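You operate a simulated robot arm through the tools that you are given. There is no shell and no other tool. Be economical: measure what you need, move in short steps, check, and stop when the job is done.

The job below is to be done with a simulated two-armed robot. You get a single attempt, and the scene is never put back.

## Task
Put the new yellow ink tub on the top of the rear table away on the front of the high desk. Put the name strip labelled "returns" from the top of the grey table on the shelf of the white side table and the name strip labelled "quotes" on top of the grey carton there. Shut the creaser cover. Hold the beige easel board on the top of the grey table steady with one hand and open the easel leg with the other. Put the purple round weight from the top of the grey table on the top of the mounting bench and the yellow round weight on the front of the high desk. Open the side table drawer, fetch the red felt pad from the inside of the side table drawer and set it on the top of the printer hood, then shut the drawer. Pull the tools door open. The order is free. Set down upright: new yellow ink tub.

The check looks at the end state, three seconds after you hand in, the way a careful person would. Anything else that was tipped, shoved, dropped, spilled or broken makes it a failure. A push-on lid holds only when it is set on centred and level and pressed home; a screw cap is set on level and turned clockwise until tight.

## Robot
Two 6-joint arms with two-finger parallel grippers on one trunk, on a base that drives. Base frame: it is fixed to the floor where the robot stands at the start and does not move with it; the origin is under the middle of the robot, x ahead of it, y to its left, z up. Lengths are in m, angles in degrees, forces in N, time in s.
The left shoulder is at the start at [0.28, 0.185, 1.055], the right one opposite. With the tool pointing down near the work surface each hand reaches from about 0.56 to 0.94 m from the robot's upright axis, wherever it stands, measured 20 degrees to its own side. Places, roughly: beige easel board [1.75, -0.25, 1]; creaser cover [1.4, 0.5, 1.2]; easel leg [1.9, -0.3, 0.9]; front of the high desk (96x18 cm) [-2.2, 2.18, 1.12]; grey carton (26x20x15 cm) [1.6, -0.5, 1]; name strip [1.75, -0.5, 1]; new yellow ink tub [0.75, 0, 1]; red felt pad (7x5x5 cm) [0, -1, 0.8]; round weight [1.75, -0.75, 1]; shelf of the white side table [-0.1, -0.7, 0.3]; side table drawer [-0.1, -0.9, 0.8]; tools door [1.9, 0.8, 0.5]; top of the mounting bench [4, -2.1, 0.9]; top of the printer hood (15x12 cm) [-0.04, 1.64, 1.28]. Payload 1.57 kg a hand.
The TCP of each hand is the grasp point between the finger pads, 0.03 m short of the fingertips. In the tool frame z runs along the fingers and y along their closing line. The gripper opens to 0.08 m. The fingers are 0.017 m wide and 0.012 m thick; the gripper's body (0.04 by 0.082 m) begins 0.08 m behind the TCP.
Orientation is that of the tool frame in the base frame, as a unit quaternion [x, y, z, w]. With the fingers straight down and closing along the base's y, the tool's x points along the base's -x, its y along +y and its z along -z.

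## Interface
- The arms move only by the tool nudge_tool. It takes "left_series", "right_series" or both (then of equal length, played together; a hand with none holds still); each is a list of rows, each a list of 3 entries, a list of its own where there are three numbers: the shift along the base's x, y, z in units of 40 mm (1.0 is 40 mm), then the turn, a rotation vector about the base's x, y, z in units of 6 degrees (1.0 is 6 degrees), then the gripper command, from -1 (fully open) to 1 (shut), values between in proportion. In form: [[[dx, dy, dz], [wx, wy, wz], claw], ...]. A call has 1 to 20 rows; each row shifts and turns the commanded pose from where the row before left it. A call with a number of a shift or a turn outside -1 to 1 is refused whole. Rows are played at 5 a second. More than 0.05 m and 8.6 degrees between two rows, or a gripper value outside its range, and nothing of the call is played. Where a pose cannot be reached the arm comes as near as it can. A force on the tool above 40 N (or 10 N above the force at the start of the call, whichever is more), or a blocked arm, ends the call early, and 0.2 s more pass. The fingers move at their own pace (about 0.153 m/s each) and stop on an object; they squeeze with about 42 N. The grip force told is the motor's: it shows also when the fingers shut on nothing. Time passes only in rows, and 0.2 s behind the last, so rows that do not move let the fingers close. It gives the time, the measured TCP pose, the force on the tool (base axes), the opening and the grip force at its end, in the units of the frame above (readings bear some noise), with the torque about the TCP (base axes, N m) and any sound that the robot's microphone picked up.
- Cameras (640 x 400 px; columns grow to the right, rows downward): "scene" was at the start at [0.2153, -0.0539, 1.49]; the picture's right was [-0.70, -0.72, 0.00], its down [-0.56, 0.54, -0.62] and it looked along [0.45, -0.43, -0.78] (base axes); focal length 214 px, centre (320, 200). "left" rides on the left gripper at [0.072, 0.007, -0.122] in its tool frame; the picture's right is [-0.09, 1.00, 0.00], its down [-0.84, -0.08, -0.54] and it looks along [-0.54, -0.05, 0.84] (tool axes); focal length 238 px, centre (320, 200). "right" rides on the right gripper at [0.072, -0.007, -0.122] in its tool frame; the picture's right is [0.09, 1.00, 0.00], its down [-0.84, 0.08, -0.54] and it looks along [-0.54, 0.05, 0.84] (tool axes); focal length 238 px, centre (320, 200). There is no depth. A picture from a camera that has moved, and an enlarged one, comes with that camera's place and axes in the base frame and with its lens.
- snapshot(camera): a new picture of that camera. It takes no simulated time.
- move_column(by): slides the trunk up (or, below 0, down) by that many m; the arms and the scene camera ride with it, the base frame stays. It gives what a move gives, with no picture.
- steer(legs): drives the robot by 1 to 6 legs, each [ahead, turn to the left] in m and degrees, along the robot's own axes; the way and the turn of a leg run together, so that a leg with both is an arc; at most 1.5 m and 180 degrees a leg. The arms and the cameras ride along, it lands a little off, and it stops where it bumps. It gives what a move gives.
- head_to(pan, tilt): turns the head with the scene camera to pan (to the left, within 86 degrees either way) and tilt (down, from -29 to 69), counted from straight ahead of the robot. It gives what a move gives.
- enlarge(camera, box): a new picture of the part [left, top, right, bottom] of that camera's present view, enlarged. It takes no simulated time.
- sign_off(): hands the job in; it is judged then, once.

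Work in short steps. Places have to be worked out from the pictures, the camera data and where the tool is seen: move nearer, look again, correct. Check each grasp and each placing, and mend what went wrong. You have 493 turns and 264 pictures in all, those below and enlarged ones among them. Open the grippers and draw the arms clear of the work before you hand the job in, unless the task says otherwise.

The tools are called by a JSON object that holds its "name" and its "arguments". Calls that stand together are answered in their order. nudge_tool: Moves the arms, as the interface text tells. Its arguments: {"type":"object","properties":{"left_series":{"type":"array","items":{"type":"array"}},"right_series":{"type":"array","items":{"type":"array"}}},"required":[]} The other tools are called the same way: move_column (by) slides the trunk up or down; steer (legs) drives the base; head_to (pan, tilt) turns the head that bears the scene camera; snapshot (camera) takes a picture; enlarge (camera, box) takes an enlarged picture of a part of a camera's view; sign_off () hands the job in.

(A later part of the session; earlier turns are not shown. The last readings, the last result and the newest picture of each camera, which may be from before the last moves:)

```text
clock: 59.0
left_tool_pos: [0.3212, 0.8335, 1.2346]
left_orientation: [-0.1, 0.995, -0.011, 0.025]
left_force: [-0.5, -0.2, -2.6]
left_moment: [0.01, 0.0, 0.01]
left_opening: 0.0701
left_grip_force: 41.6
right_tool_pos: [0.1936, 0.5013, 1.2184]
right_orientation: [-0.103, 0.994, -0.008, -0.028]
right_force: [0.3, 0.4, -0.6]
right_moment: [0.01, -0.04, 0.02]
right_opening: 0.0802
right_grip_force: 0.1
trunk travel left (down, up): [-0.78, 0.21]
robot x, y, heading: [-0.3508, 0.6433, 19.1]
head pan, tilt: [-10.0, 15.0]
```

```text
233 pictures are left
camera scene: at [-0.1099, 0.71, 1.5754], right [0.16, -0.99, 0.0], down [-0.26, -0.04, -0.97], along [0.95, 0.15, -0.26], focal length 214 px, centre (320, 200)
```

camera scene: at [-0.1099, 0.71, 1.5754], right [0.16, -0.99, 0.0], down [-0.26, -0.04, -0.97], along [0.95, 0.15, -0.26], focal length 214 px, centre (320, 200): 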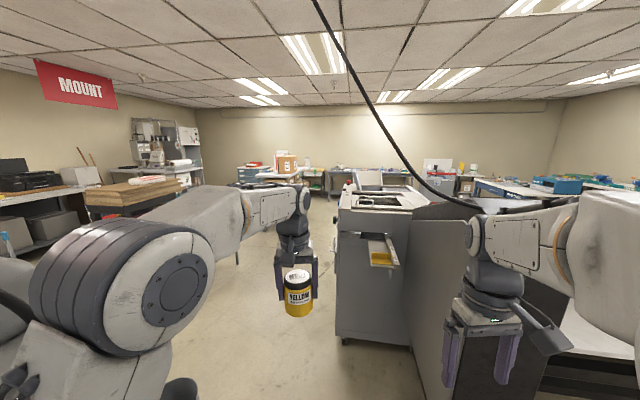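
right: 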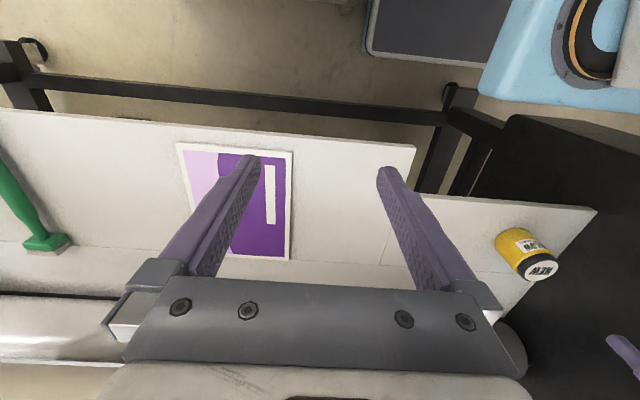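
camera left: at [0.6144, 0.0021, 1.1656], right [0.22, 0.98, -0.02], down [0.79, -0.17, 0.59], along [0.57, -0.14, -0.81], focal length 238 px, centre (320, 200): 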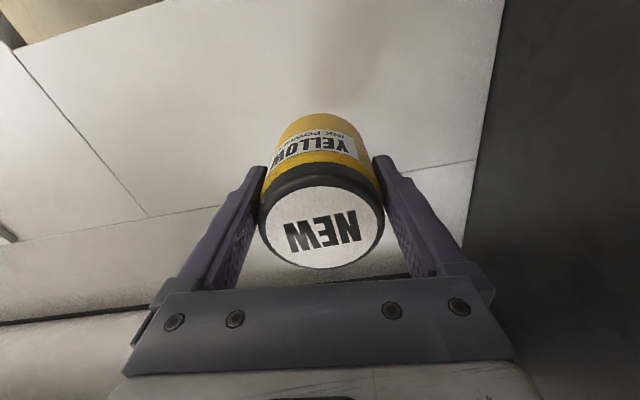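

The cable rises over ≈(0.65, 0.85) at z>1.7; with the trunk lowered I can pass beneath. I drive an S toward (0.85,1.08) and then turn north.

{"name": "steer", "arguments": {"legs": [[0, 25], [0.42, 0], [0, -34], [0.9, 0], [0, 80]]}}

{"name": "head_to", "arguments": {"pan": 45, "tilt": 25}}

{"name": "snapshot", "arguments": {"camera": "scene"}}

```text
clock: 71.7
left_tool_pos: [0.9671, 1.8141, 1.2331]
left_orientation: [-0.612, 0.79, 0.006, 0.026]
left_force: [0.1, 0.2, -3.1]
left_moment: [-0.01, 0.03, -0.01]
left_opening: 0.0699
left_grip_force: 41.4
right_tool_pos: [1.2083, 1.5537, 1.2189]
right_orientation: [-0.614, 0.789, -0.022, -0.019]
right_force: [-0.3, 0.0, -0.1]
right_moment: [0.02, -0.03, -0.01]
right_opening: 0.08
right_grip_force: 0.1
trunk travel left (down, up): [-0.78, 0.21]
robot x, y, heading: [0.8412, 1.1258, 82.9]
head pan, tilt: [-10.0, 15.0]
stopped in leg 5: the robot was blocked; the commanded pose is now the measured one
```

```text
clock: 72.9
left_tool_pos: [0.9673, 1.8148, 1.2357]
left_orientation: [-0.612, 0.79, 0.005, 0.027]
left_force: [0.9, 0.2, -2.7]
left_moment: [-0.04, 0.0, -0.03]
left_opening: 0.0703
left_grip_force: 41.5
right_tool_pos: [1.2087, 1.5536, 1.2179]
right_orientation: [-0.614, 0.789, -0.021, -0.02]
right_force: [0.0, 0.2, -0.9]
right_moment: [-0.03, -0.03, -0.01]
right_opening: 0.0802
right_grip_force: 0.0
trunk travel left (down, up): [-0.78, 0.21]
robot x, y, heading: [0.8419, 1.1255, 82.9]
head pan, tilt: [45.0, 25.0]
```

```text
232 pictures are left
camera scene: at [0.8038, 1.3554, 1.5593], right [0.79, 0.61, 0.0], down [0.26, -0.33, -0.91], along [-0.56, 0.72, -0.42], focal length 214 px, centre (320, 200)
```

scene: 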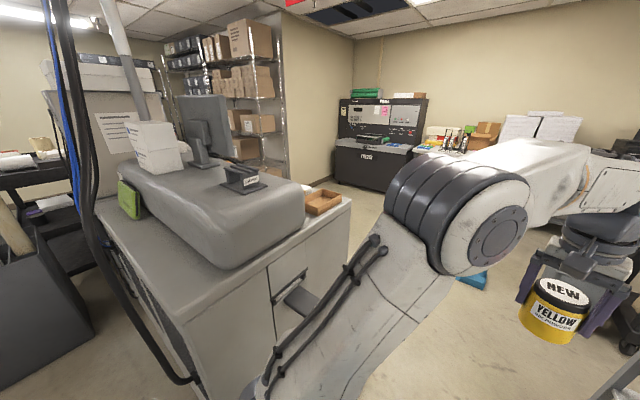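

Blocked just before facing north; I look down to see what the base touched (the bin?).

{"name": "head_to", "arguments": {"pan": 80, "tilt": 60}}

{"name": "snapshot", "arguments": {"camera": "scene"}}

{"name": "head_to", "arguments": {"pan": -60, "tilt": 60}}

{"name": "snapshot", "arguments": {"camera": "scene"}}

```text
clock: 73.9
left_tool_pos: [0.968, 1.8148, 1.2349]
left_orientation: [-0.612, 0.79, 0.005, 0.027]
left_force: [0.0, -0.7, -2.6]
left_moment: [-0.03, 0.0, -0.02]
left_opening: 0.07
left_grip_force: 42.6
right_tool_pos: [1.2087, 1.5548, 1.2177]
right_orientation: [-0.614, 0.789, -0.021, -0.019]
right_force: [-0.8, 0.8, -0.7]
right_moment: [0.02, 0.01, 0.03]
right_opening: 0.08
right_grip_force: 0.2
trunk travel left (down, up): [-0.78, 0.21]
robot x, y, heading: [0.8369, 1.1263, 82.8]
head pan, tilt: [80.0, 60.0]
```

```text
231 pictures are left
camera scene: at [0.7966, 1.3023, 1.5093], right [0.29, 0.96, 0.0], down [0.83, -0.26, -0.5], along [-0.48, 0.15, -0.87], focal length 214 px, centre (320, 200)
```

scene: 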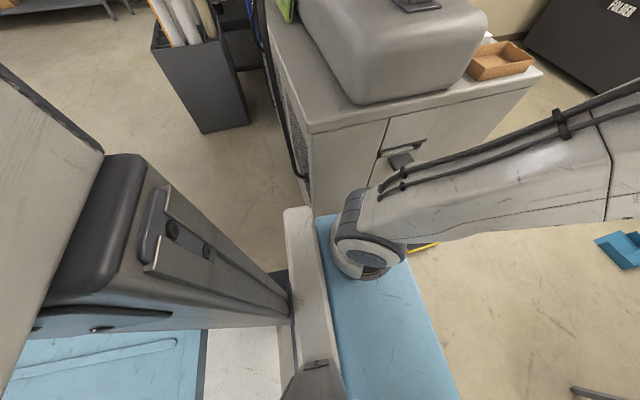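

```text
clock: 76.2
left_tool_pos: [0.9654, 1.815, 1.2356]
left_orientation: [-0.612, 0.79, 0.006, 0.027]
left_force: [-0.2, 0.1, -2.9]
left_moment: [-0.04, 0.0, 0.02]
left_opening: 0.0704
left_grip_force: 41.8
right_tool_pos: [1.209, 1.5539, 1.2185]
right_orientation: [-0.614, 0.788, -0.022, -0.019]
right_force: [0.9, -0.1, 0.2]
right_moment: [0.0, 0.05, 0.02]
right_opening: 0.0802
right_grip_force: 0.0
trunk travel left (down, up): [-0.78, 0.21]
robot x, y, heading: [0.8401, 1.1254, 82.9]
head pan, tilt: [-60.0, 60.0]
```

```text
230 pictures are left
camera scene: at [0.9218, 1.3086, 1.5092], right [0.39, -0.92, 0.0], down [-0.8, -0.34, -0.5], along [0.46, 0.19, -0.87], focal length 214 px, centre (320, 200)
```

scene: 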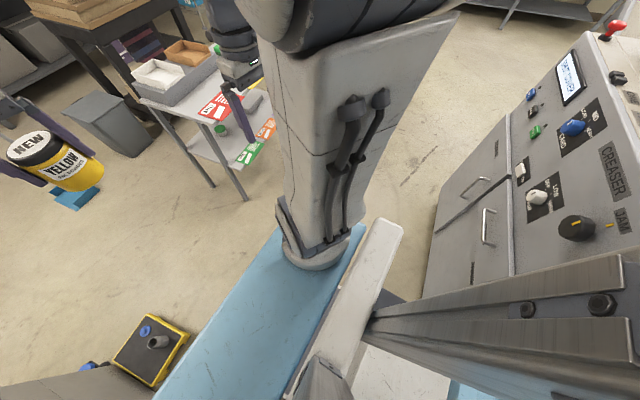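

The bin (left front) or creaser corner (right rear) is very near. I turn back slightly right, go ahead along that, then bend north.

{"name": "steer", "arguments": {"legs": [[0, -9], [0.65, 0], [0, 30], [0.6, 0], [0, 30]]}}

{"name": "head_to", "arguments": {"pan": 25, "tilt": 25}}

{"name": "snapshot", "arguments": {"camera": "scene"}}

{"name": "head_to", "arguments": {"pan": 85, "tilt": 40}}

{"name": "snapshot", "arguments": {"camera": "scene"}}

```text
clock: 86.5
left_tool_pos: [0.4269, 2.8834, 1.234]
left_orientation: [0.894, -0.447, -0.017, -0.022]
left_force: [0.2, -0.3, -2.9]
left_moment: [0.01, 0.02, -0.02]
left_opening: 0.0705
left_grip_force: 41.7
right_tool_pos: [0.7811, 2.9107, 1.2192]
right_orientation: [0.895, -0.445, 0.028, 0.007]
right_force: [-0.2, 0.1, -0.6]
right_moment: [0.01, 0.0, 0.03]
right_opening: 0.0798
right_grip_force: 0.1
trunk travel left (down, up): [-0.78, 0.21]
robot x, y, heading: [0.8871, 2.3524, 134.6]
head pan, tilt: [-60.0, 60.0]
```

```text
clock: 88.0
left_tool_pos: [0.4265, 2.8831, 1.2345]
left_orientation: [0.894, -0.447, -0.016, -0.022]
left_force: [0.6, 0.2, -3.5]
left_moment: [-0.05, -0.03, -0.01]
left_opening: 0.0702
left_grip_force: 41.3
right_tool_pos: [0.7824, 2.909, 1.2185]
right_orientation: [0.895, -0.444, 0.028, 0.008]
right_force: [0.5, 0.0, 0.9]
right_moment: [0.04, 0.03, 0.02]
right_opening: 0.08
right_grip_force: 0.1
trunk travel left (down, up): [-0.78, 0.21]
robot x, y, heading: [0.8869, 2.3524, 134.4]
head pan, tilt: [25.0, 25.0]
```

```text
229 pictures are left
camera scene: at [0.6888, 2.4997, 1.5593], right [0.35, 0.94, 0.0], down [0.4, -0.15, -0.91], along [-0.85, 0.32, -0.42], focal length 214 px, centre (320, 200)
```

scene: 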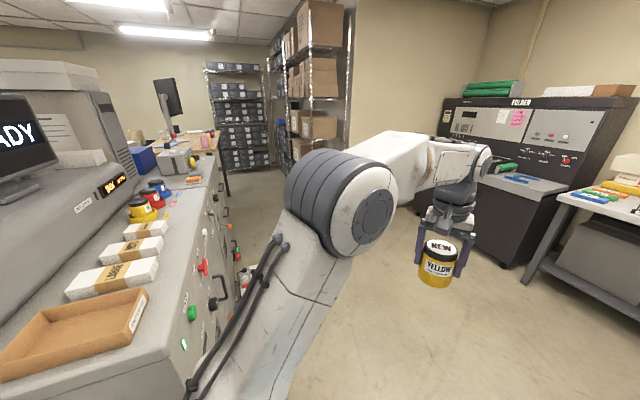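

```text
clock: 89.3
left_tool_pos: [0.427, 2.8837, 1.2346]
left_orientation: [0.894, -0.447, -0.016, -0.022]
left_force: [-0.1, -0.2, -2.9]
left_moment: [-0.03, -0.03, 0.01]
left_opening: 0.0703
left_grip_force: 42.5
right_tool_pos: [0.7824, 2.9111, 1.2187]
right_orientation: [0.895, -0.445, 0.029, 0.009]
right_force: [-0.1, -0.1, -0.9]
right_moment: [0.0, 0.04, 0.02]
right_opening: 0.08
right_grip_force: 0.0
trunk travel left (down, up): [-0.78, 0.21]
robot x, y, heading: [0.8879, 2.3527, 134.3]
head pan, tilt: [85.0, 40.0]
```

```text
228 pictures are left
camera scene: at [0.7092, 2.4133, 1.536], right [-0.63, 0.77, 0.0], down [0.5, 0.41, -0.77], along [-0.59, -0.49, -0.64], focal length 214 px, centre (320, 200)
```

scene: 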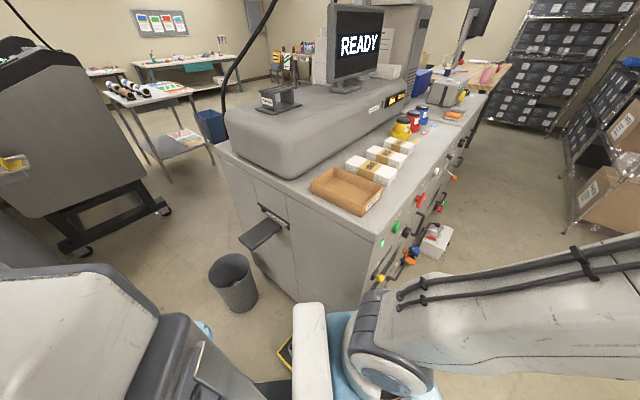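

Bin is fine. The aisle north of the press leads to the desk front (rack ≈y 3.36 beyond x<−1.8). I drive to (0.5,2.75), turn west, go to x≈−0.9 and look.

{"name": "steer", "arguments": {"legs": [[0.55, 0], [0, 45.5], [1.35, 0]]}}

{"name": "head_to", "arguments": {"pan": 15, "tilt": 30}}

{"name": "snapshot", "arguments": {"camera": "scene"}}

```text
clock: 91.1
left_tool_pos: [0.294, 2.9692, 1.2324]
left_orientation: [0.905, -0.424, -0.016, -0.02]
left_force: [-1.3, -0.3, -1.8]
left_moment: [0.04, -0.05, 0.0]
left_opening: 0.0702
left_grip_force: 42.3
right_tool_pos: [0.6469, 3.0145, 1.2185]
right_orientation: [0.908, -0.419, 0.027, 0.006]
right_force: [0.0, -0.4, 0.2]
right_moment: [0.02, -0.03, 0.0]
right_opening: 0.0799
right_grip_force: 0.0
trunk travel left (down, up): [-0.78, 0.21]
robot x, y, heading: [0.7813, 2.4667, 144.0]
head pan, tilt: [85.0, 40.0]
stopped in leg 1: the robot was blocked; the commanded pose is now the measured one
```

```text
clock: 92.5
left_tool_pos: [0.2948, 2.9689, 1.2339]
left_orientation: [0.905, -0.424, -0.015, -0.02]
left_force: [0.6, -0.1, -3.7]
left_moment: [-0.03, -0.03, 0.02]
left_opening: 0.0704
left_grip_force: 42.0
right_tool_pos: [0.6474, 3.0138, 1.2188]
right_orientation: [0.908, -0.418, 0.028, 0.006]
right_force: [0.2, 0.2, 1.0]
right_moment: [-0.03, 0.02, 0.0]
right_opening: 0.08
right_grip_force: 0.1
trunk travel left (down, up): [-0.78, 0.21]
robot x, y, heading: [0.7821, 2.4671, 143.4]
head pan, tilt: [15.0, 30.0]
```

```text
227 pictures are left
camera scene: at [0.57, 2.5934, 1.5513], right [0.36, 0.93, 0.0], down [0.47, -0.18, -0.87], along [-0.81, 0.31, -0.5], focal length 214 px, centre (320, 200)
```

scene: 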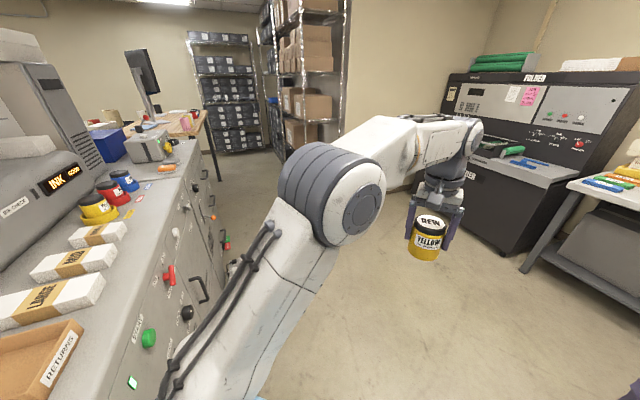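

Blocked again on the left front. I look down on the left side for what it touched.

{"name": "head_to", "arguments": {"pan": 60, "tilt": 69}}

{"name": "snapshot", "arguments": {"camera": "scene"}}

{"name": "head_to", "arguments": {"pan": 86, "tilt": 55}}

{"name": "snapshot", "arguments": {"camera": "scene"}}

```text
clock: 93.7
left_tool_pos: [0.296, 2.9695, 1.2329]
left_orientation: [0.906, -0.423, -0.015, -0.02]
left_force: [-0.6, -0.2, -3.4]
left_moment: [-0.03, 0.0, 0.0]
left_opening: 0.0702
left_grip_force: 42.1
right_tool_pos: [0.6482, 3.015, 1.2189]
right_orientation: [0.907, -0.419, 0.028, 0.007]
right_force: [0.3, -0.3, -0.3]
right_moment: [0.02, 0.0, 0.03]
right_opening: 0.0799
right_grip_force: 0.0
trunk travel left (down, up): [-0.78, 0.21]
robot x, y, heading: [0.7802, 2.4682, 143.6]
head pan, tilt: [60.0, 68.8]
```

```text
226 pictures are left
camera scene: at [0.603, 2.5381, 1.4999], right [-0.4, 0.92, 0.0], down [0.85, 0.37, -0.36], along [-0.33, -0.15, -0.93], focal length 214 px, centre (320, 200)
```

scene: 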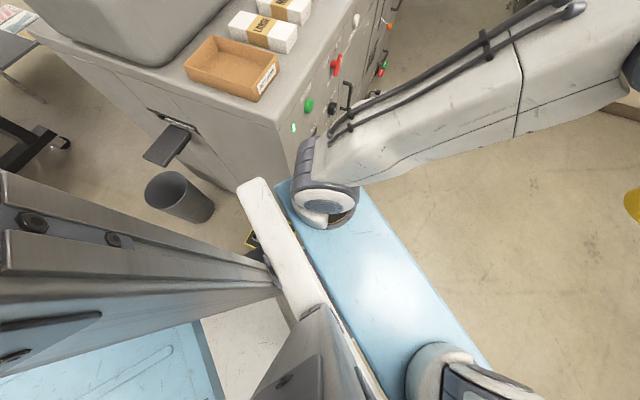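

```text
clock: 94.6
left_tool_pos: [0.2944, 2.9681, 1.2327]
left_orientation: [0.906, -0.423, -0.015, -0.019]
left_force: [0.1, -0.5, -2.8]
left_moment: [-0.06, 0.01, 0.03]
left_opening: 0.0702
left_grip_force: 41.6
right_tool_pos: [0.6475, 3.0144, 1.2193]
right_orientation: [0.908, -0.418, 0.028, 0.005]
right_force: [-0.1, -0.1, 0.0]
right_moment: [0.01, 0.02, 0.02]
right_opening: 0.0799
right_grip_force: 0.1
trunk travel left (down, up): [-0.78, 0.21]
robot x, y, heading: [0.7848, 2.4642, 143.5]
head pan, tilt: [85.9, 55.0]
```

```text
225 pictures are left
camera scene: at [0.6076, 2.5057, 1.5153], right [-0.76, 0.65, 0.0], down [0.53, 0.62, -0.57], along [-0.37, -0.44, -0.82], focal length 214 px, centre (320, 200)
```

scene: 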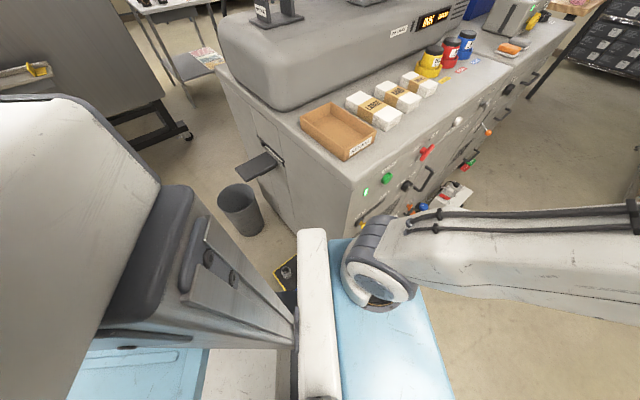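

The black-yellow foot pedal at ≈(0.45,2.1) by the press is likely what the left side touched. I back up, go straight north first, then turn west well clear of it.

{"name": "steer", "arguments": {"legs": [[-0.15, 0], [0, -50], [0.45, 0], [0, 86], [0.8, 0]]}}

{"name": "head_to", "arguments": {"pan": 70, "tilt": 45}}

{"name": "snapshot", "arguments": {"camera": "scene"}}

```text
clock: 108.0
left_tool_pos: [-0.6104, 2.9852, 1.2337]
left_orientation: [0.99, -0.137, -0.019, -0.014]
left_force: [0.0, 0.2, -2.9]
left_moment: [-0.01, 0.0, 0.0]
left_opening: 0.07
left_grip_force: 42.0
right_tool_pos: [-0.345, 3.2228, 1.2188]
right_orientation: [0.991, -0.13, 0.028, -0.002]
right_force: [0.9, -0.7, 0.4]
right_moment: [0.05, 0.0, -0.01]
right_opening: 0.0801
right_grip_force: 0.0
trunk travel left (down, up): [-0.78, 0.21]
robot x, y, heading: [0.0786, 2.8449, 178.2]
head pan, tilt: [85.9, 55.0]
```

```text
clock: 108.8
left_tool_pos: [-0.6104, 2.9853, 1.2339]
left_orientation: [0.99, -0.136, -0.019, -0.014]
left_force: [-0.3, 0.5, -3.2]
left_moment: [0.0, -0.03, -0.01]
left_opening: 0.07
left_grip_force: 41.6
right_tool_pos: [-0.3453, 3.2219, 1.2193]
right_orientation: [0.991, -0.131, 0.028, -0.002]
right_force: [-0.4, 0.2, -0.5]
right_moment: [0.01, -0.02, -0.02]
right_opening: 0.0802
right_grip_force: 0.0
trunk travel left (down, up): [-0.78, 0.21]
robot x, y, heading: [0.0739, 2.8459, 178.6]
head pan, tilt: [70.0, 45.0]
```

```text
224 pictures are left
camera scene: at [-0.1129, 2.7758, 1.5287], right [-0.93, 0.37, 0.0], down [0.26, 0.66, -0.71], along [-0.26, -0.66, -0.71], focal length 214 px, centre (320, 200)
```

scene: 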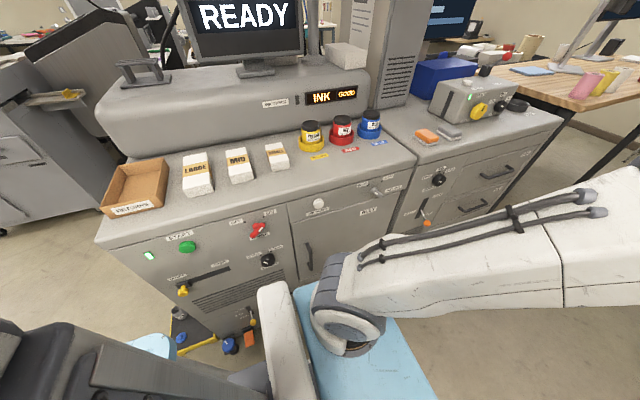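

The aisle is free. I drive another 0.85 m west and look at the desk front.

{"name": "steer", "arguments": {"legs": [[0.85, 1.5]]}}

{"name": "head_to", "arguments": {"pan": 35, "tilt": 40}}

{"name": "snapshot", "arguments": {"camera": "scene"}}

{"name": "head_to", "arguments": {"pan": 0, "tilt": 30}}

{"name": "snapshot", "arguments": {"camera": "scene"}}

```text
clock: 113.5
left_tool_pos: [-1.4852, 2.9919, 1.2334]
left_orientation: [0.992, -0.127, -0.02, -0.015]
left_force: [0.1, -0.3, -2.2]
left_moment: [-0.03, 0.0, 0.01]
left_opening: 0.0702
left_grip_force: 41.8
right_tool_pos: [-1.2241, 3.2335, 1.22]
right_orientation: [0.992, -0.121, 0.027, -0.003]
right_force: [-0.3, -1.0, -0.6]
right_moment: [-0.02, -0.02, 0.02]
right_opening: 0.0798
right_grip_force: 0.1
trunk travel left (down, up): [-0.78, 0.21]
robot x, y, heading: [-0.7986, 2.8678, 179.2]
head pan, tilt: [70.0, 45.0]
```

```text
clock: 114.5
left_tool_pos: [-1.4845, 2.9923, 1.2331]
left_orientation: [0.992, -0.127, -0.02, -0.014]
left_force: [0.0, -0.3, -2.8]
left_moment: [-0.01, -0.06, -0.01]
left_opening: 0.0703
left_grip_force: 41.4
right_tool_pos: [-1.2239, 3.2342, 1.2188]
right_orientation: [0.992, -0.121, 0.028, -0.002]
right_force: [0.4, -0.9, 0.2]
right_moment: [-0.02, 0.02, 0.06]
right_opening: 0.0799
right_grip_force: 0.1
trunk travel left (down, up): [-0.78, 0.21]
robot x, y, heading: [-0.7932, 2.8674, 179.2]
head pan, tilt: [35.0, 40.0]
```

```text
223 pictures are left
camera scene: at [-1.0247, 2.8197, 1.536], right [-0.56, 0.83, 0.0], down [0.53, 0.36, -0.77], along [-0.63, -0.43, -0.64], focal length 214 px, centre (320, 200)
```

scene: 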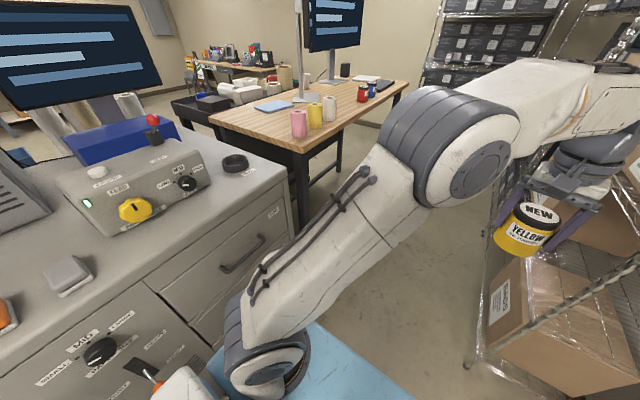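

```text
clock: 115.5
left_tool_pos: [-1.4848, 2.9914, 1.2335]
left_orientation: [0.992, -0.126, -0.02, -0.013]
left_force: [-0.2, 0.5, -2.8]
left_moment: [-0.02, -0.02, 0.0]
left_opening: 0.0703
left_grip_force: 42.0
right_tool_pos: [-1.2247, 3.2333, 1.2193]
right_orientation: [0.992, -0.121, 0.027, -0.003]
right_force: [-0.4, 0.5, 0.5]
right_moment: [0.02, 0.0, 0.01]
right_opening: 0.08
right_grip_force: 0.1
trunk travel left (down, up): [-0.78, 0.21]
robot x, y, heading: [-0.7953, 2.8689, 179.3]
head pan, tilt: [0.0, 30.0]
```

```text
222 pictures are left
camera scene: at [-1.0449, 2.8687, 1.5513], right [0.01, 1.0, 0.0], down [0.5, -0.01, -0.87], along [-0.87, 0.01, -0.5], focal length 214 px, centre (320, 200)
```

scene: 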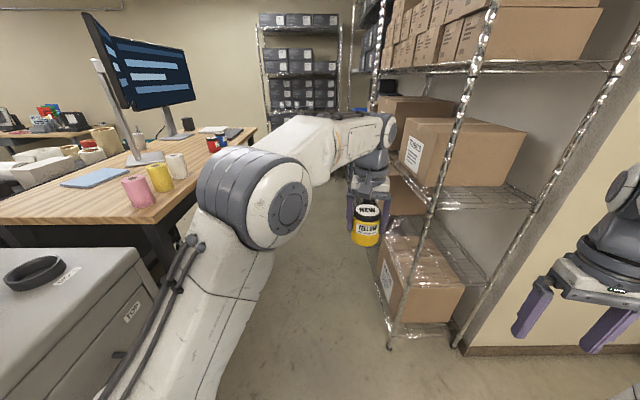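

Objects stand along the desk front: spools at x≈−1.76, −1.9, −2.06 and red/blue weights near −2.47, leaving a gap around x −2.12…−2.42. I tuck the right hand in and move closer.

{"name": "nudge_tool", "arguments": {"right_series": [[[0, -0.9, 0], [0, 0, 0], -1], [[0, -0.9, 0], [0, 0, 0], -1], [[0, -0.9, 0], [0, 0, 0], -1]]}}

{"name": "steer", "arguments": {"legs": [[0.5, 0], [0, 10], [0.25, 0]]}}

{"name": "head_to", "arguments": {"pan": 40, "tilt": 40}}

{"name": "snapshot", "arguments": {"camera": "scene"}}

```text
clock: 116.3
left_tool_pos: [-1.4844, 2.9913, 1.2328]
left_orientation: [0.992, -0.126, -0.021, -0.014]
left_force: [0.0, 0.4, -2.6]
left_moment: [-0.03, -0.03, 0.06]
left_opening: 0.0703
left_grip_force: 42.0
right_tool_pos: [-1.2581, 3.1442, 1.2069]
right_orientation: [0.992, -0.122, 0.029, -0.002]
right_force: [0.7, -0.7, 0.5]
right_moment: [-0.01, -0.02, 0.01]
right_opening: 0.08
right_grip_force: 0.0
right hand out of reach, approached as far as the arm can: row 2, 3
trunk travel left (down, up): [-0.78, 0.21]
robot x, y, heading: [-0.7952, 2.87, 179.2]
head pan, tilt: [0.0, 30.0]
```

```text
clock: 121.3
left_tool_pos: [-2.2447, 2.8232, 1.2336]
left_orientation: [0.999, -0.035, -0.022, -0.012]
left_force: [0.5, -0.3, -2.5]
left_moment: [-0.01, -0.03, -0.02]
left_opening: 0.0701
left_grip_force: 41.9
right_tool_pos: [-2.0492, 3.0158, 1.206]
right_orientation: [0.999, -0.029, 0.029, -0.004]
right_force: [0.3, 0.4, 1.0]
right_moment: [0.03, 0.02, 0.02]
right_opening: 0.0797
right_grip_force: 0.0
trunk travel left (down, up): [-0.78, 0.21]
robot x, y, heading: [-1.5421, 2.8271, -170.2]
head pan, tilt: [0.0, 30.0]
```

```text
clock: 122.4
left_tool_pos: [-2.245, 2.8238, 1.2336]
left_orientation: [0.999, -0.034, -0.022, -0.011]
left_force: [-0.2, -0.4, -3.1]
left_moment: [-0.01, -0.05, 0.04]
left_opening: 0.0701
left_grip_force: 41.9
right_tool_pos: [-2.0486, 3.0158, 1.2067]
right_orientation: [0.999, -0.03, 0.029, -0.005]
right_force: [0.0, -1.2, 0.2]
right_moment: [0.02, 0.02, 0.03]
right_opening: 0.08
right_grip_force: 0.1
trunk travel left (down, up): [-0.78, 0.21]
robot x, y, heading: [-1.5422, 2.8272, -169.9]
head pan, tilt: [40.0, 40.0]
```

```text
221 pictures are left
camera scene: at [-1.7556, 2.7339, 1.536], right [-0.76, 0.65, 0.0], down [0.41, 0.49, -0.77], along [-0.49, -0.59, -0.64], focal length 214 px, centre (320, 200)
```

scene: 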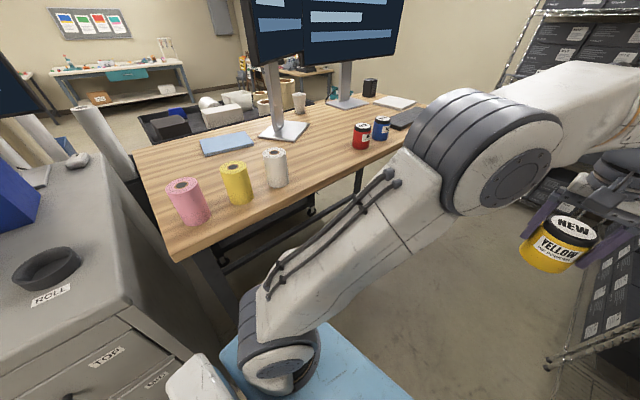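

Red tub at ≈(−2.43,2.20), white spool ≈(−2.02,2.19), desk edge y≈2.35. I'll set the tub at about (−2.30,2.19): lift slightly then swing over the desk in small steps.

{"name": "nudge_tool", "arguments": {"left_series": [[[0, 0, 0.8], [0, 0, 0], 1], [[-0.08, -0.93, 0], [0, 0, 0], 1], [[-0.08, -0.93, 0], [0, 0, 0], 1], [[-0.08, -0.93, 0], [0, 0, 0], 1], [[-0.08, -0.93, 0], [0, 0, 0], 1], [[-0.08, -0.93, 0], [0, 0, 0], 1], [[-0.08, -0.93, 0], [0, 0, 0], 1], [[-0.08, -0.93, 0], [0, 0, 0], 1], [[-0.08, -0.93, 0], [0, 0, 0], 1], [[-0.08, -0.93, 0], [0, 0, 0], 1], [[-0.08, -0.93, 0], [0, 0, 0], 1], [[-0.08, -0.93, 0], [0, 0, 0], 1], [[-0.08, -0.93, 0], [0, 0, 0], 1], [[-0.08, -0.93, 0], [0, 0, 0], 1]]}}

{"name": "snapshot", "arguments": {"camera": "scene"}}

{"name": "snapshot", "arguments": {"camera": "left"}}

```text
clock: 125.4
left_tool_pos: [-2.2778, 2.3447, 1.2618]
left_orientation: [0.999, -0.035, -0.02, -0.013]
left_force: [-1.1, 0.3, -2.0]
left_moment: [-0.02, 0.0, 0.02]
left_opening: 0.0701
left_grip_force: 41.4
left hand out of reach, approached as far as the arm can: row 14
right_tool_pos: [-2.0478, 3.0157, 1.2068]
right_orientation: [0.999, -0.03, 0.029, -0.004]
right_force: [0.9, -0.3, -0.5]
right_moment: [0.02, 0.01, 0.01]
right_opening: 0.0798
right_grip_force: 0.1
trunk travel left (down, up): [-0.78, 0.21]
robot x, y, heading: [-1.5418, 2.8261, -170.3]
head pan, tilt: [40.0, 40.0]
```

```text
220 pictures are left
camera scene: at [-1.7552, 2.734, 1.5361], right [-0.76, 0.64, 0.0], down [0.41, 0.49, -0.77], along [-0.49, -0.59, -0.64], focal length 214 px, centre (320, 200)
```

scene: 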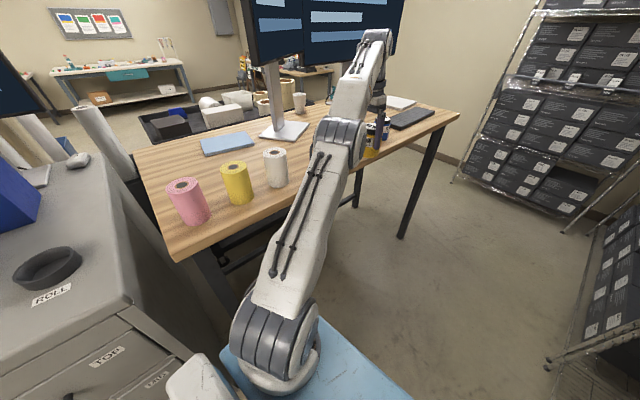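

```text
219 pictures are left
camera left: at [-2.2015, 2.3289, 1.3807], right [-0.16, -0.99, -0.02], down [-0.81, 0.12, 0.58], along [-0.57, 0.11, -0.82], focal length 238 px, centre (320, 200)
```

left: 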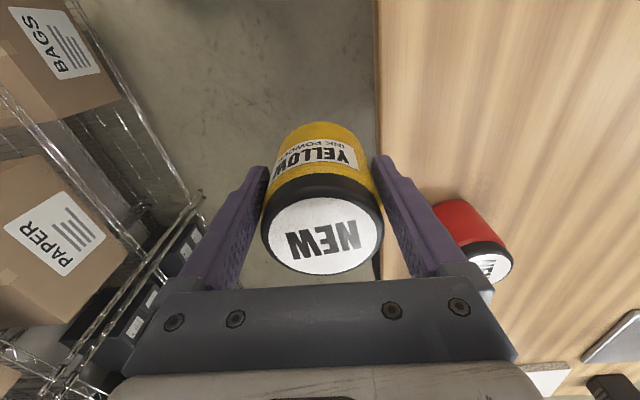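

Arm is at its reach limit here. I raise the trunk by 0.2 (tub goes well above the others), drive 0.22 m further, then bring the hand back to the target.

{"name": "move_column", "arguments": {"by": 0.2}}

{"name": "steer", "arguments": {"legs": [[0.22, 0]]}}

{"name": "snapshot", "arguments": {"camera": "left"}}

```text
clock: 127.6
left_tool_pos: [-2.2786, 2.344, 1.4622]
left_orientation: [0.999, -0.035, -0.021, -0.012]
left_force: [0.0, -0.6, -2.8]
left_moment: [0.02, -0.03, 0.0]
left_opening: 0.0704
left_grip_force: 42.2
right_tool_pos: [-2.0487, 3.0147, 1.4073]
right_orientation: [0.999, -0.029, 0.03, -0.005]
right_force: [-0.4, 0.3, -0.9]
right_moment: [-0.03, 0.02, 0.0]
right_opening: 0.0801
right_grip_force: 0.1
trunk travel left (down, up): [-0.98, 0.01]
robot x, y, heading: [-1.5415, 2.8259, -170.1]
head pan, tilt: [40.0, 40.0]
```

```text
clock: 129.3
left_tool_pos: [-2.4998, 2.3105, 1.4622]
left_orientation: [0.999, -0.037, -0.022, -0.012]
left_force: [-0.5, 0.0, -3.2]
left_moment: [0.0, -0.03, -0.02]
left_opening: 0.0703
left_grip_force: 42.1
right_tool_pos: [-2.2692, 2.9794, 1.4067]
right_orientation: [0.999, -0.032, 0.03, -0.006]
right_force: [-0.1, -0.7, 0.2]
right_moment: [0.0, 0.0, 0.0]
right_opening: 0.0802
right_grip_force: 0.1
trunk travel left (down, up): [-0.98, 0.01]
robot x, y, heading: [-1.7625, 2.7904, -170.0]
head pan, tilt: [40.0, 40.0]
```

```text
218 pictures are left
camera left: at [-2.4249, 2.2937, 1.5802], right [-0.17, -0.99, -0.02], down [-0.81, 0.12, 0.58], along [-0.57, 0.11, -0.81], focal length 238 px, centre (320, 200)
```

left: 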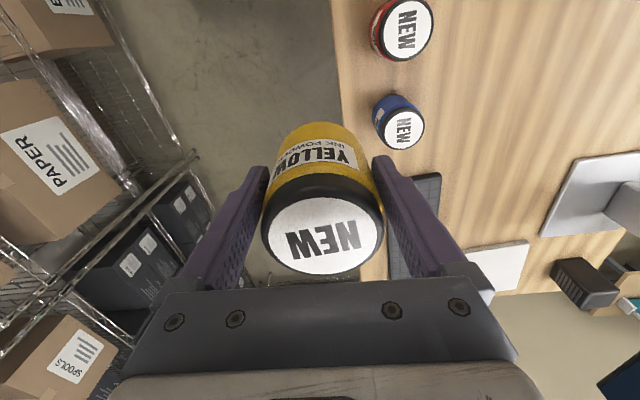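

Red at (−2.44,2.19) and blue at (−2.57,2.19), 0.13 apart; so yellow goes to (−2.31,2.19). I move there at height, then look.

{"name": "nudge_tool", "arguments": {"left_series": [[[0.975, -0.6, 0], [0, 0, 0], 1], [[0.975, -0.6, 0], [0, 0, 0], 1], [[0.975, -0.6, 0], [0, 0, 0], 1], [[0.975, -0.6, 0], [0, 0, 0], 1], [[0.975, -0.6, 0], [0, 0, 0], 1], [[0, 0, -1], [0, 0, 0], 1], [[0, 0, -1], [0, 0, 0], 1], [[0, 0, -1], [0, 0, 0], 1], [[0, 0, -1], [0, 0, 0], 1]]}}

{"name": "snapshot", "arguments": {"camera": "left"}}

{"name": "snapshot", "arguments": {"camera": "scene"}}

```text
clock: 131.3
left_tool_pos: [-2.3069, 2.1906, 1.3002]
left_orientation: [0.999, -0.037, -0.022, -0.012]
left_force: [-0.7, 0.1, -3.2]
left_moment: [0.04, -0.04, -0.04]
left_opening: 0.0702
left_grip_force: 42.0
right_tool_pos: [-2.2683, 2.9801, 1.4069]
right_orientation: [0.999, -0.032, 0.03, -0.006]
right_force: [0.3, -0.1, 0.4]
right_moment: [-0.01, -0.01, 0.05]
right_opening: 0.08
right_grip_force: 0.0
trunk travel left (down, up): [-0.98, 0.01]
robot x, y, heading: [-1.765, 2.7915, -170.4]
head pan, tilt: [40.0, 40.0]
```

```text
217 pictures are left
camera left: at [-2.2306, 2.1743, 1.4179], right [-0.17, -0.99, -0.02], down [-0.81, 0.12, 0.58], along [-0.57, 0.11, -0.81], focal length 238 px, centre (320, 200)
```

left: 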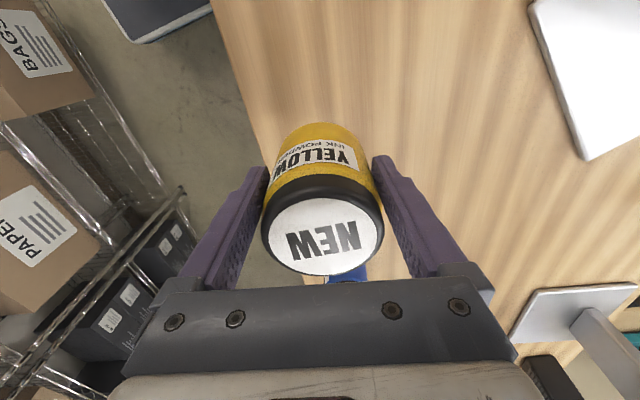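

```text
216 pictures are left
camera scene: at [-1.9765, 2.6964, 1.7359], right [-0.76, 0.65, 0.0], down [0.42, 0.49, -0.77], along [-0.5, -0.58, -0.64], focal length 214 px, centre (320, 200)
```

scene: 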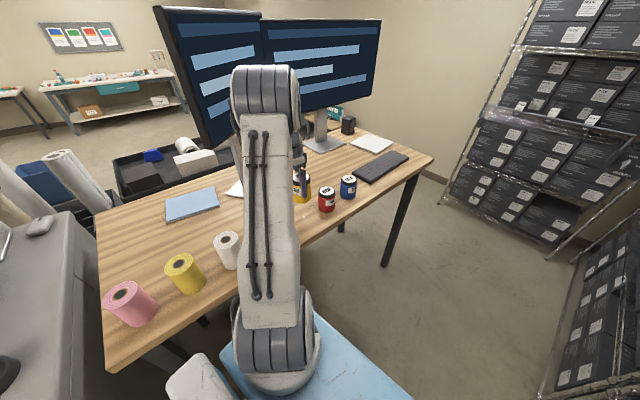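

Centred between. I lower to about 1.20 and then slowly feel for contact.

{"name": "nudge_tool", "arguments": {"left_series": [[[0, 0, -0.6], [0, 0, 0], 1], [[0, 0, -0.6], [0, 0, 0], 1], [[0, 0, -0.6], [0, 0, 0], 1], [[0, 0, -0.6], [0, 0, 0], 1], [[0, 0, -0.1], [0, 0, 0], 1], [[0, 0, -0.1], [0, 0, 0], 1]]}}

{"name": "enlarge", "arguments": {"camera": "scene", "box": [220, 120, 420, 245]}}

```text
clock: 132.7
left_tool_pos: [-2.3052, 2.19, 1.1983]
left_orientation: [0.999, -0.037, -0.021, -0.013]
left_force: [0.4, 0.5, -2.7]
left_moment: [-0.02, -0.06, -0.02]
left_opening: 0.07
left_grip_force: 41.9
right_tool_pos: [-2.2675, 2.9792, 1.4066]
right_orientation: [0.999, -0.032, 0.028, -0.005]
right_force: [-0.2, -0.4, -0.5]
right_moment: [0.01, 0.0, 0.0]
right_opening: 0.08
right_grip_force: 0.0
trunk travel left (down, up): [-0.98, 0.01]
robot x, y, heading: [-1.7637, 2.7926, -170.5]
head pan, tilt: [40.0, 40.0]
```

```text
3.20 times, centred on (320, 182) of scene
camera zoom: at [-1.9762, 2.6967, 1.736], right [-0.76, 0.65, 0.0], down [0.42, 0.49, -0.77], along [-0.5, -0.58, -0.64], focal length 686 px, centre (320, 256)
```

zoom: 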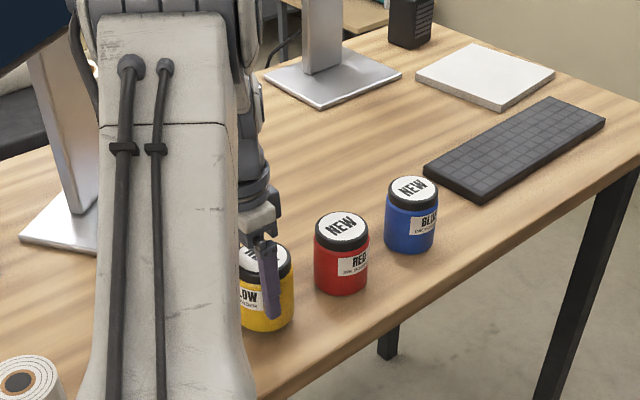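

Close to the desk now; continue in 4 mm steps.

{"name": "nudge_tool", "arguments": {"left_series": [[[0, 0, -0.1], [0, 0, 0], 1], [[0, 0, -0.1], [0, 0, 0], 1], [[0, 0, -0.1], [0, 0, 0], 1], [[0, 0, -0.1], [0, 0, 0], 1]]}}

```text
clock: 133.7
left_tool_pos: [-2.3042, 2.1898, 1.1838]
left_orientation: [0.999, -0.037, -0.022, -0.011]
left_force: [3.0, 4.3, 14.6]
left_moment: [-0.11, 0.39, -0.07]
left_opening: 0.0702
left_grip_force: 42.0
right_tool_pos: [-2.2674, 2.9806, 1.407]
right_orientation: [0.999, -0.032, 0.029, -0.004]
right_force: [-0.1, 0.5, -0.2]
right_moment: [0.02, 0.0, 0.0]
right_opening: 0.0799
right_grip_force: 0.0
trunk travel left (down, up): [-0.98, 0.01]
robot x, y, heading: [-1.7629, 2.7913, -170.5]
head pan, tilt: [40.0, 40.0]
```

Contact (≈15 N). I back off 2 mm, open, and rise straight up.

{"name": "nudge_tool", "arguments": {"left_series": [[[0, 0, 0.05], [0, 0, 0], 1], [[0, 0, 0], [0, 0, 0], -1], [[0, 0, 0], [0, 0, 0], -1], [[0, 0, 0.5], [0, 0, 0], -1], [[0, 0, 0.8], [0, 0, 0], -1], [[0, 0, 0.9], [0, 0, 0], -1], [[0, 0, 0.9], [0, 0, 0], -1], [[0, 0, 0.9], [0, 0, 0], -1]]}}

{"name": "snapshot", "arguments": {"camera": "left"}}

{"name": "enlarge", "arguments": {"camera": "scene", "box": [220, 120, 420, 245]}}

```text
clock: 135.5
left_tool_pos: [-2.3032, 2.1901, 1.344]
left_orientation: [0.999, -0.037, -0.021, -0.013]
left_force: [0.0, 0.5, 0.2]
left_moment: [-0.02, -0.02, 0.01]
left_opening: 0.0797
left_grip_force: 0.1
right_tool_pos: [-2.2683, 2.9795, 1.4069]
right_orientation: [0.999, -0.032, 0.029, -0.005]
right_force: [0.8, -0.1, 0.2]
right_moment: [-0.02, 0.0, 0.01]
right_opening: 0.0798
right_grip_force: 0.1
trunk travel left (down, up): [-0.98, 0.01]
robot x, y, heading: [-1.7641, 2.7927, -170.4]
head pan, tilt: [40.0, 40.0]
```

```text
214 pictures are left
camera left: at [-2.2281, 2.1735, 1.462], right [-0.17, -0.99, -0.02], down [-0.81, 0.12, 0.58], along [-0.57, 0.11, -0.81], focal length 238 px, centre (320, 200)
```

left: 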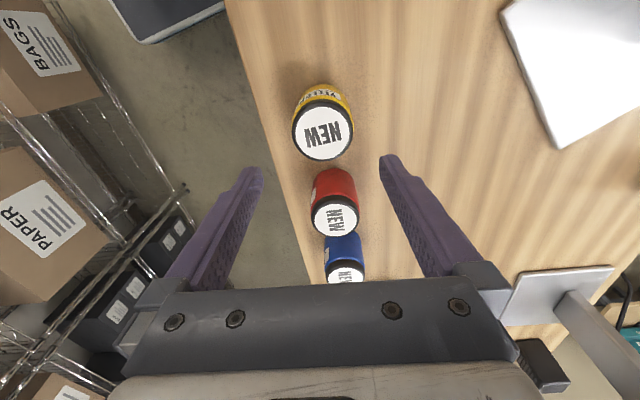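

```text
3.20 times, centred on (320, 182) of scene
camera zoom: at [-1.9761, 2.6969, 1.736], right [-0.76, 0.65, 0.0], down [0.42, 0.49, -0.77], along [-0.5, -0.58, -0.64], focal length 686 px, centre (320, 256)
```

zoom: 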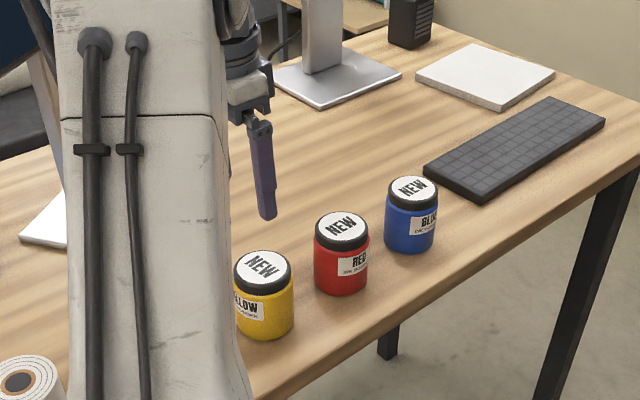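

Tub stands upright in line with red and blue. I withdraw the left arm, back out of the aisle eastward and lower the trunk.

{"name": "nudge_tool", "arguments": {"left_series": [[[0, 0.95, 0], [0, 0, 0], -1], [[0, 0.95, 0], [0, 0, 0], -1], [[0, 0.95, 0], [0, 0, 0], -1], [[0, 0.95, 0], [0, 0, 0], -1], [[0, 0.95, 0], [0, 0, 0], -1], [[0, 0.95, 0], [0, 0, 0], -1], [[0, 0.95, 0], [0, 0, 0], -1], [[0, 0.95, 0], [0, 0, 0], -1], [[0, 0.95, 0], [0, 0, 0], -1], [[0, 0.95, 0], [0, 0, 0], -1], [[0, 0.95, 0], [0, 0, 0], -1], [[0, 0.95, 0], [0, 0, 0], -1], [[0, 0.95, 0], [0, 0, 0], -1]]}}

{"name": "steer", "arguments": {"legs": [[-0.3, 0], [0, -9.6], [-1.4, 0], [-0.85, 0]]}}

{"name": "head_to", "arguments": {"pan": -75, "tilt": 25}}

{"name": "snapshot", "arguments": {"camera": "scene"}}

```text
clock: 138.3
left_tool_pos: [-2.3065, 2.684, 1.3443]
left_orientation: [0.999, -0.037, -0.021, -0.012]
left_force: [0.8, 0.1, -0.4]
left_moment: [0.01, 0.01, 0.03]
left_opening: 0.08
left_grip_force: 0.0
right_tool_pos: [-2.2686, 2.9788, 1.4061]
right_orientation: [0.999, -0.032, 0.029, -0.004]
right_force: [1.3, -0.9, -0.4]
right_moment: [0.02, 0.0, 0.05]
right_opening: 0.08
right_grip_force: 0.1
trunk travel left (down, up): [-0.98, 0.01]
robot x, y, heading: [-1.765, 2.7869, -170.5]
head pan, tilt: [40.0, 40.0]
```

```text
clock: 151.6
left_tool_pos: [0.2171, 2.8191, 1.3434]
left_orientation: [0.992, -0.124, -0.02, -0.014]
left_force: [0.5, -0.1, 0.3]
left_moment: [0.0, -0.02, 0.02]
left_opening: 0.0799
left_grip_force: 0.1
right_tool_pos: [0.3062, 3.1046, 1.4061]
right_orientation: [0.993, -0.118, 0.029, -0.002]
right_force: [-0.5, 0.7, 0.2]
right_moment: [0.01, 0.0, -0.02]
right_opening: 0.08
right_grip_force: 0.1
trunk travel left (down, up): [-0.98, 0.01]
robot x, y, heading: [0.771, 2.8287, 179.6]
head pan, tilt: [40.0, 40.0]
```

```text
clock: 153.6
left_tool_pos: [0.2177, 2.8196, 1.3445]
left_orientation: [0.992, -0.124, -0.02, -0.013]
left_force: [-0.5, -1.6, 0.7]
left_moment: [0.0, 0.01, 0.01]
left_opening: 0.0802
left_grip_force: 0.0
right_tool_pos: [0.3046, 3.1044, 1.4066]
right_orientation: [0.993, -0.117, 0.03, -0.001]
right_force: [0.3, 0.1, 0.5]
right_moment: [-0.01, -0.01, -0.01]
right_opening: 0.0801
right_grip_force: 0.2
trunk travel left (down, up): [-0.98, 0.01]
robot x, y, heading: [0.7664, 2.8341, 179.8]
head pan, tilt: [-75.0, 25.0]
```

```text
212 pictures are left
camera scene: at [0.5866, 2.9199, 1.7593], right [0.97, 0.26, 0.0], down [0.11, -0.41, -0.91], along [-0.23, 0.88, -0.42], focal length 214 px, centre (320, 200)
```

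scene: 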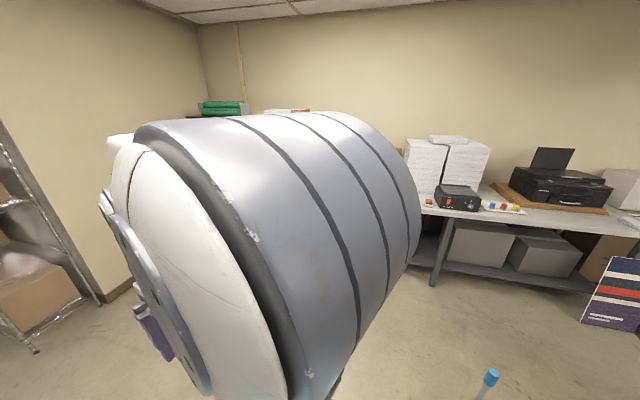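

I lower the trunk and turn (via south, free of obstacles) to face east and view the route to the grey table.

{"name": "move_column", "arguments": {"by": -0.2}}

{"name": "steer", "arguments": {"legs": [[0, 140]]}}

{"name": "head_to", "arguments": {"pan": 0, "tilt": 25}}

{"name": "snapshot", "arguments": {"camera": "scene"}}

{"name": "head_to", "arguments": {"pan": 45, "tilt": 25}}

{"name": "snapshot", "arguments": {"camera": "scene"}}

```text
clock: 155.7
left_tool_pos: [0.2161, 2.8202, 1.1443]
left_orientation: [0.992, -0.122, -0.019, -0.014]
left_force: [-0.2, -0.9, -0.6]
left_moment: [-0.01, 0.01, 0.04]
left_opening: 0.0802
left_grip_force: 0.0
right_tool_pos: [0.3052, 3.106, 1.207]
right_orientation: [0.993, -0.118, 0.029, -0.001]
right_force: [0.0, 0.3, -0.1]
right_moment: [-0.04, 0.01, 0.0]
right_opening: 0.0798
right_grip_force: 0.0
trunk travel left (down, up): [-0.78, 0.21]
robot x, y, heading: [0.7694, 2.8293, 179.6]
head pan, tilt: [-75.0, 25.0]
```

```text
clock: 161.9
left_tool_pos: [1.2031, 2.4895, 1.1445]
left_orientation: [0.45, 0.893, -0.02, 0.015]
left_force: [-1.0, -0.6, -0.2]
left_moment: [-0.03, -0.03, 0.0]
left_opening: 0.0803
left_grip_force: 0.0
right_tool_pos: [0.955, 2.3247, 1.2056]
right_orientation: [0.445, 0.895, 0.008, -0.028]
right_force: [0.6, 0.0, 0.3]
right_moment: [0.0, 0.0, 0.02]
right_opening: 0.0802
right_grip_force: 0.1
trunk travel left (down, up): [-0.78, 0.21]
robot x, y, heading: [0.7707, 2.8271, -39.9]
head pan, tilt: [-75.0, 25.0]
```

```text
clock: 163.4
left_tool_pos: [1.2032, 2.4893, 1.1435]
left_orientation: [0.45, 0.893, -0.02, 0.014]
left_force: [0.2, 0.4, 0.0]
left_moment: [-0.01, -0.05, 0.01]
left_opening: 0.0801
left_grip_force: 0.1
right_tool_pos: [0.9536, 2.3262, 1.2068]
right_orientation: [0.445, 0.895, 0.009, -0.028]
right_force: [0.2, -0.1, -0.9]
right_moment: [-0.02, -0.01, 0.0]
right_opening: 0.0803
right_grip_force: 0.1
trunk travel left (down, up): [-0.78, 0.21]
robot x, y, heading: [0.7709, 2.8291, -39.5]
head pan, tilt: [0.0, 25.0]
```

```text
211 pictures are left
camera scene: at [0.9644, 2.6691, 1.5593], right [-0.64, -0.77, 0.0], down [-0.33, 0.27, -0.91], along [0.7, -0.58, -0.42], focal length 214 px, centre (320, 200)
```

scene: 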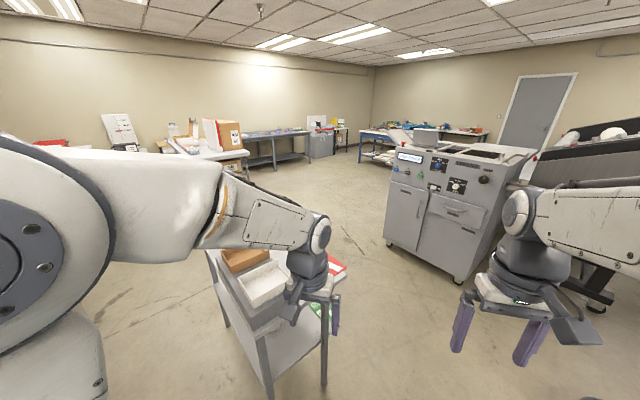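

```text
clock: 164.5
left_tool_pos: [1.2022, 2.4904, 1.1442]
left_orientation: [0.451, 0.892, -0.02, 0.014]
left_force: [0.5, 0.1, 0.5]
left_moment: [0.0, -0.01, 0.03]
left_opening: 0.08
left_grip_force: 0.0
right_tool_pos: [0.9553, 2.325, 1.2076]
right_orientation: [0.445, 0.895, 0.007, -0.029]
right_force: [0.5, 0.0, -0.3]
right_moment: [-0.02, 0.0, 0.04]
right_opening: 0.08
right_grip_force: 0.1
trunk travel left (down, up): [-0.78, 0.21]
robot x, y, heading: [0.77, 2.8296, -39.5]
head pan, tilt: [45.0, 25.0]
```

```text
210 pictures are left
camera scene: at [0.9852, 2.7365, 1.5593], right [0.09, -1.0, 0.0], down [-0.42, -0.04, -0.91], along [0.9, 0.08, -0.42], focal length 214 px, centre (320, 200)
```

scene: 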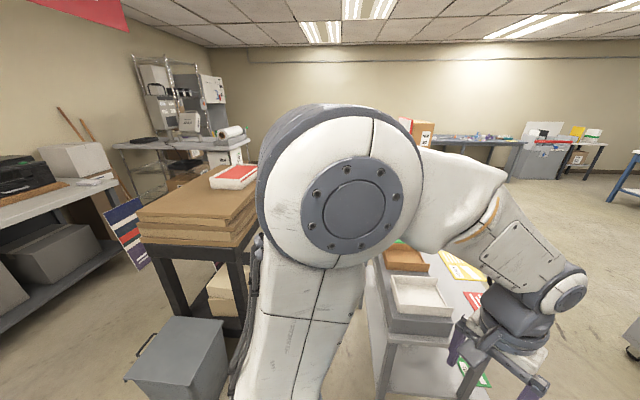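

The creaser's front (control panel, doors) faces north, so I'll stand at about (1.65,1.4). I thread between pedal/bin and the trolley at heading −78° and then arc east.

{"name": "steer", "arguments": {"legs": [[0, -20.5], [0.3, 0], [0, -18], [0.9, 0], [0.5, 78], [0.2, 0]]}}

{"name": "head_to", "arguments": {"pan": -60, "tilt": 35}}

{"name": "snapshot", "arguments": {"camera": "scene"}}

```text
clock: 177.6
left_tool_pos: [2.2037, 1.4051, 1.1441]
left_orientation: [0.128, 0.991, -0.015, 0.021]
left_force: [0.2, -0.9, -0.1]
left_moment: [0.02, -0.02, -0.04]
left_opening: 0.0798
left_grip_force: 0.0
right_tool_pos: [2.1123, 1.121, 1.2063]
right_orientation: [0.123, 0.992, -0.001, -0.03]
right_force: [-0.6, -0.7, -0.3]
right_moment: [0.04, -0.02, 0.02]
right_opening: 0.0801
right_grip_force: 0.0
trunk travel left (down, up): [-0.78, 0.21]
robot x, y, heading: [1.651, 1.4024, -1.3]
head pan, tilt: [45.0, 25.0]
cut short: leg 5
```

```text
clock: 179.4
left_tool_pos: [2.2043, 1.4048, 1.1434]
left_orientation: [0.128, 0.992, -0.015, 0.021]
left_force: [0.1, -0.3, -0.7]
left_moment: [-0.02, 0.0, -0.01]
left_opening: 0.0799
left_grip_force: 0.0
right_tool_pos: [2.1124, 1.1204, 1.2075]
right_orientation: [0.122, 0.992, -0.001, -0.029]
right_force: [0.1, 0.1, 0.1]
right_moment: [-0.03, -0.03, -0.04]
right_opening: 0.0798
right_grip_force: 0.1
trunk travel left (down, up): [-0.78, 0.21]
robot x, y, heading: [1.6535, 1.4017, -1.1]
head pan, tilt: [-60.0, 35.0]
```

```text
209 pictures are left
camera scene: at [1.8545, 1.3192, 1.5435], right [-0.88, -0.48, 0.0], down [-0.28, 0.5, -0.82], along [0.4, -0.72, -0.57], focal length 214 px, centre (320, 200)
```

scene: 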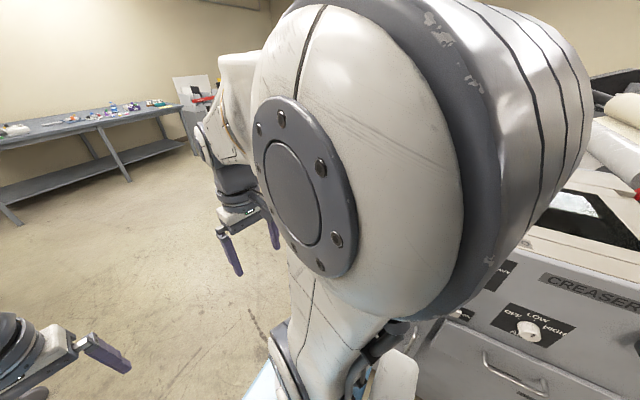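

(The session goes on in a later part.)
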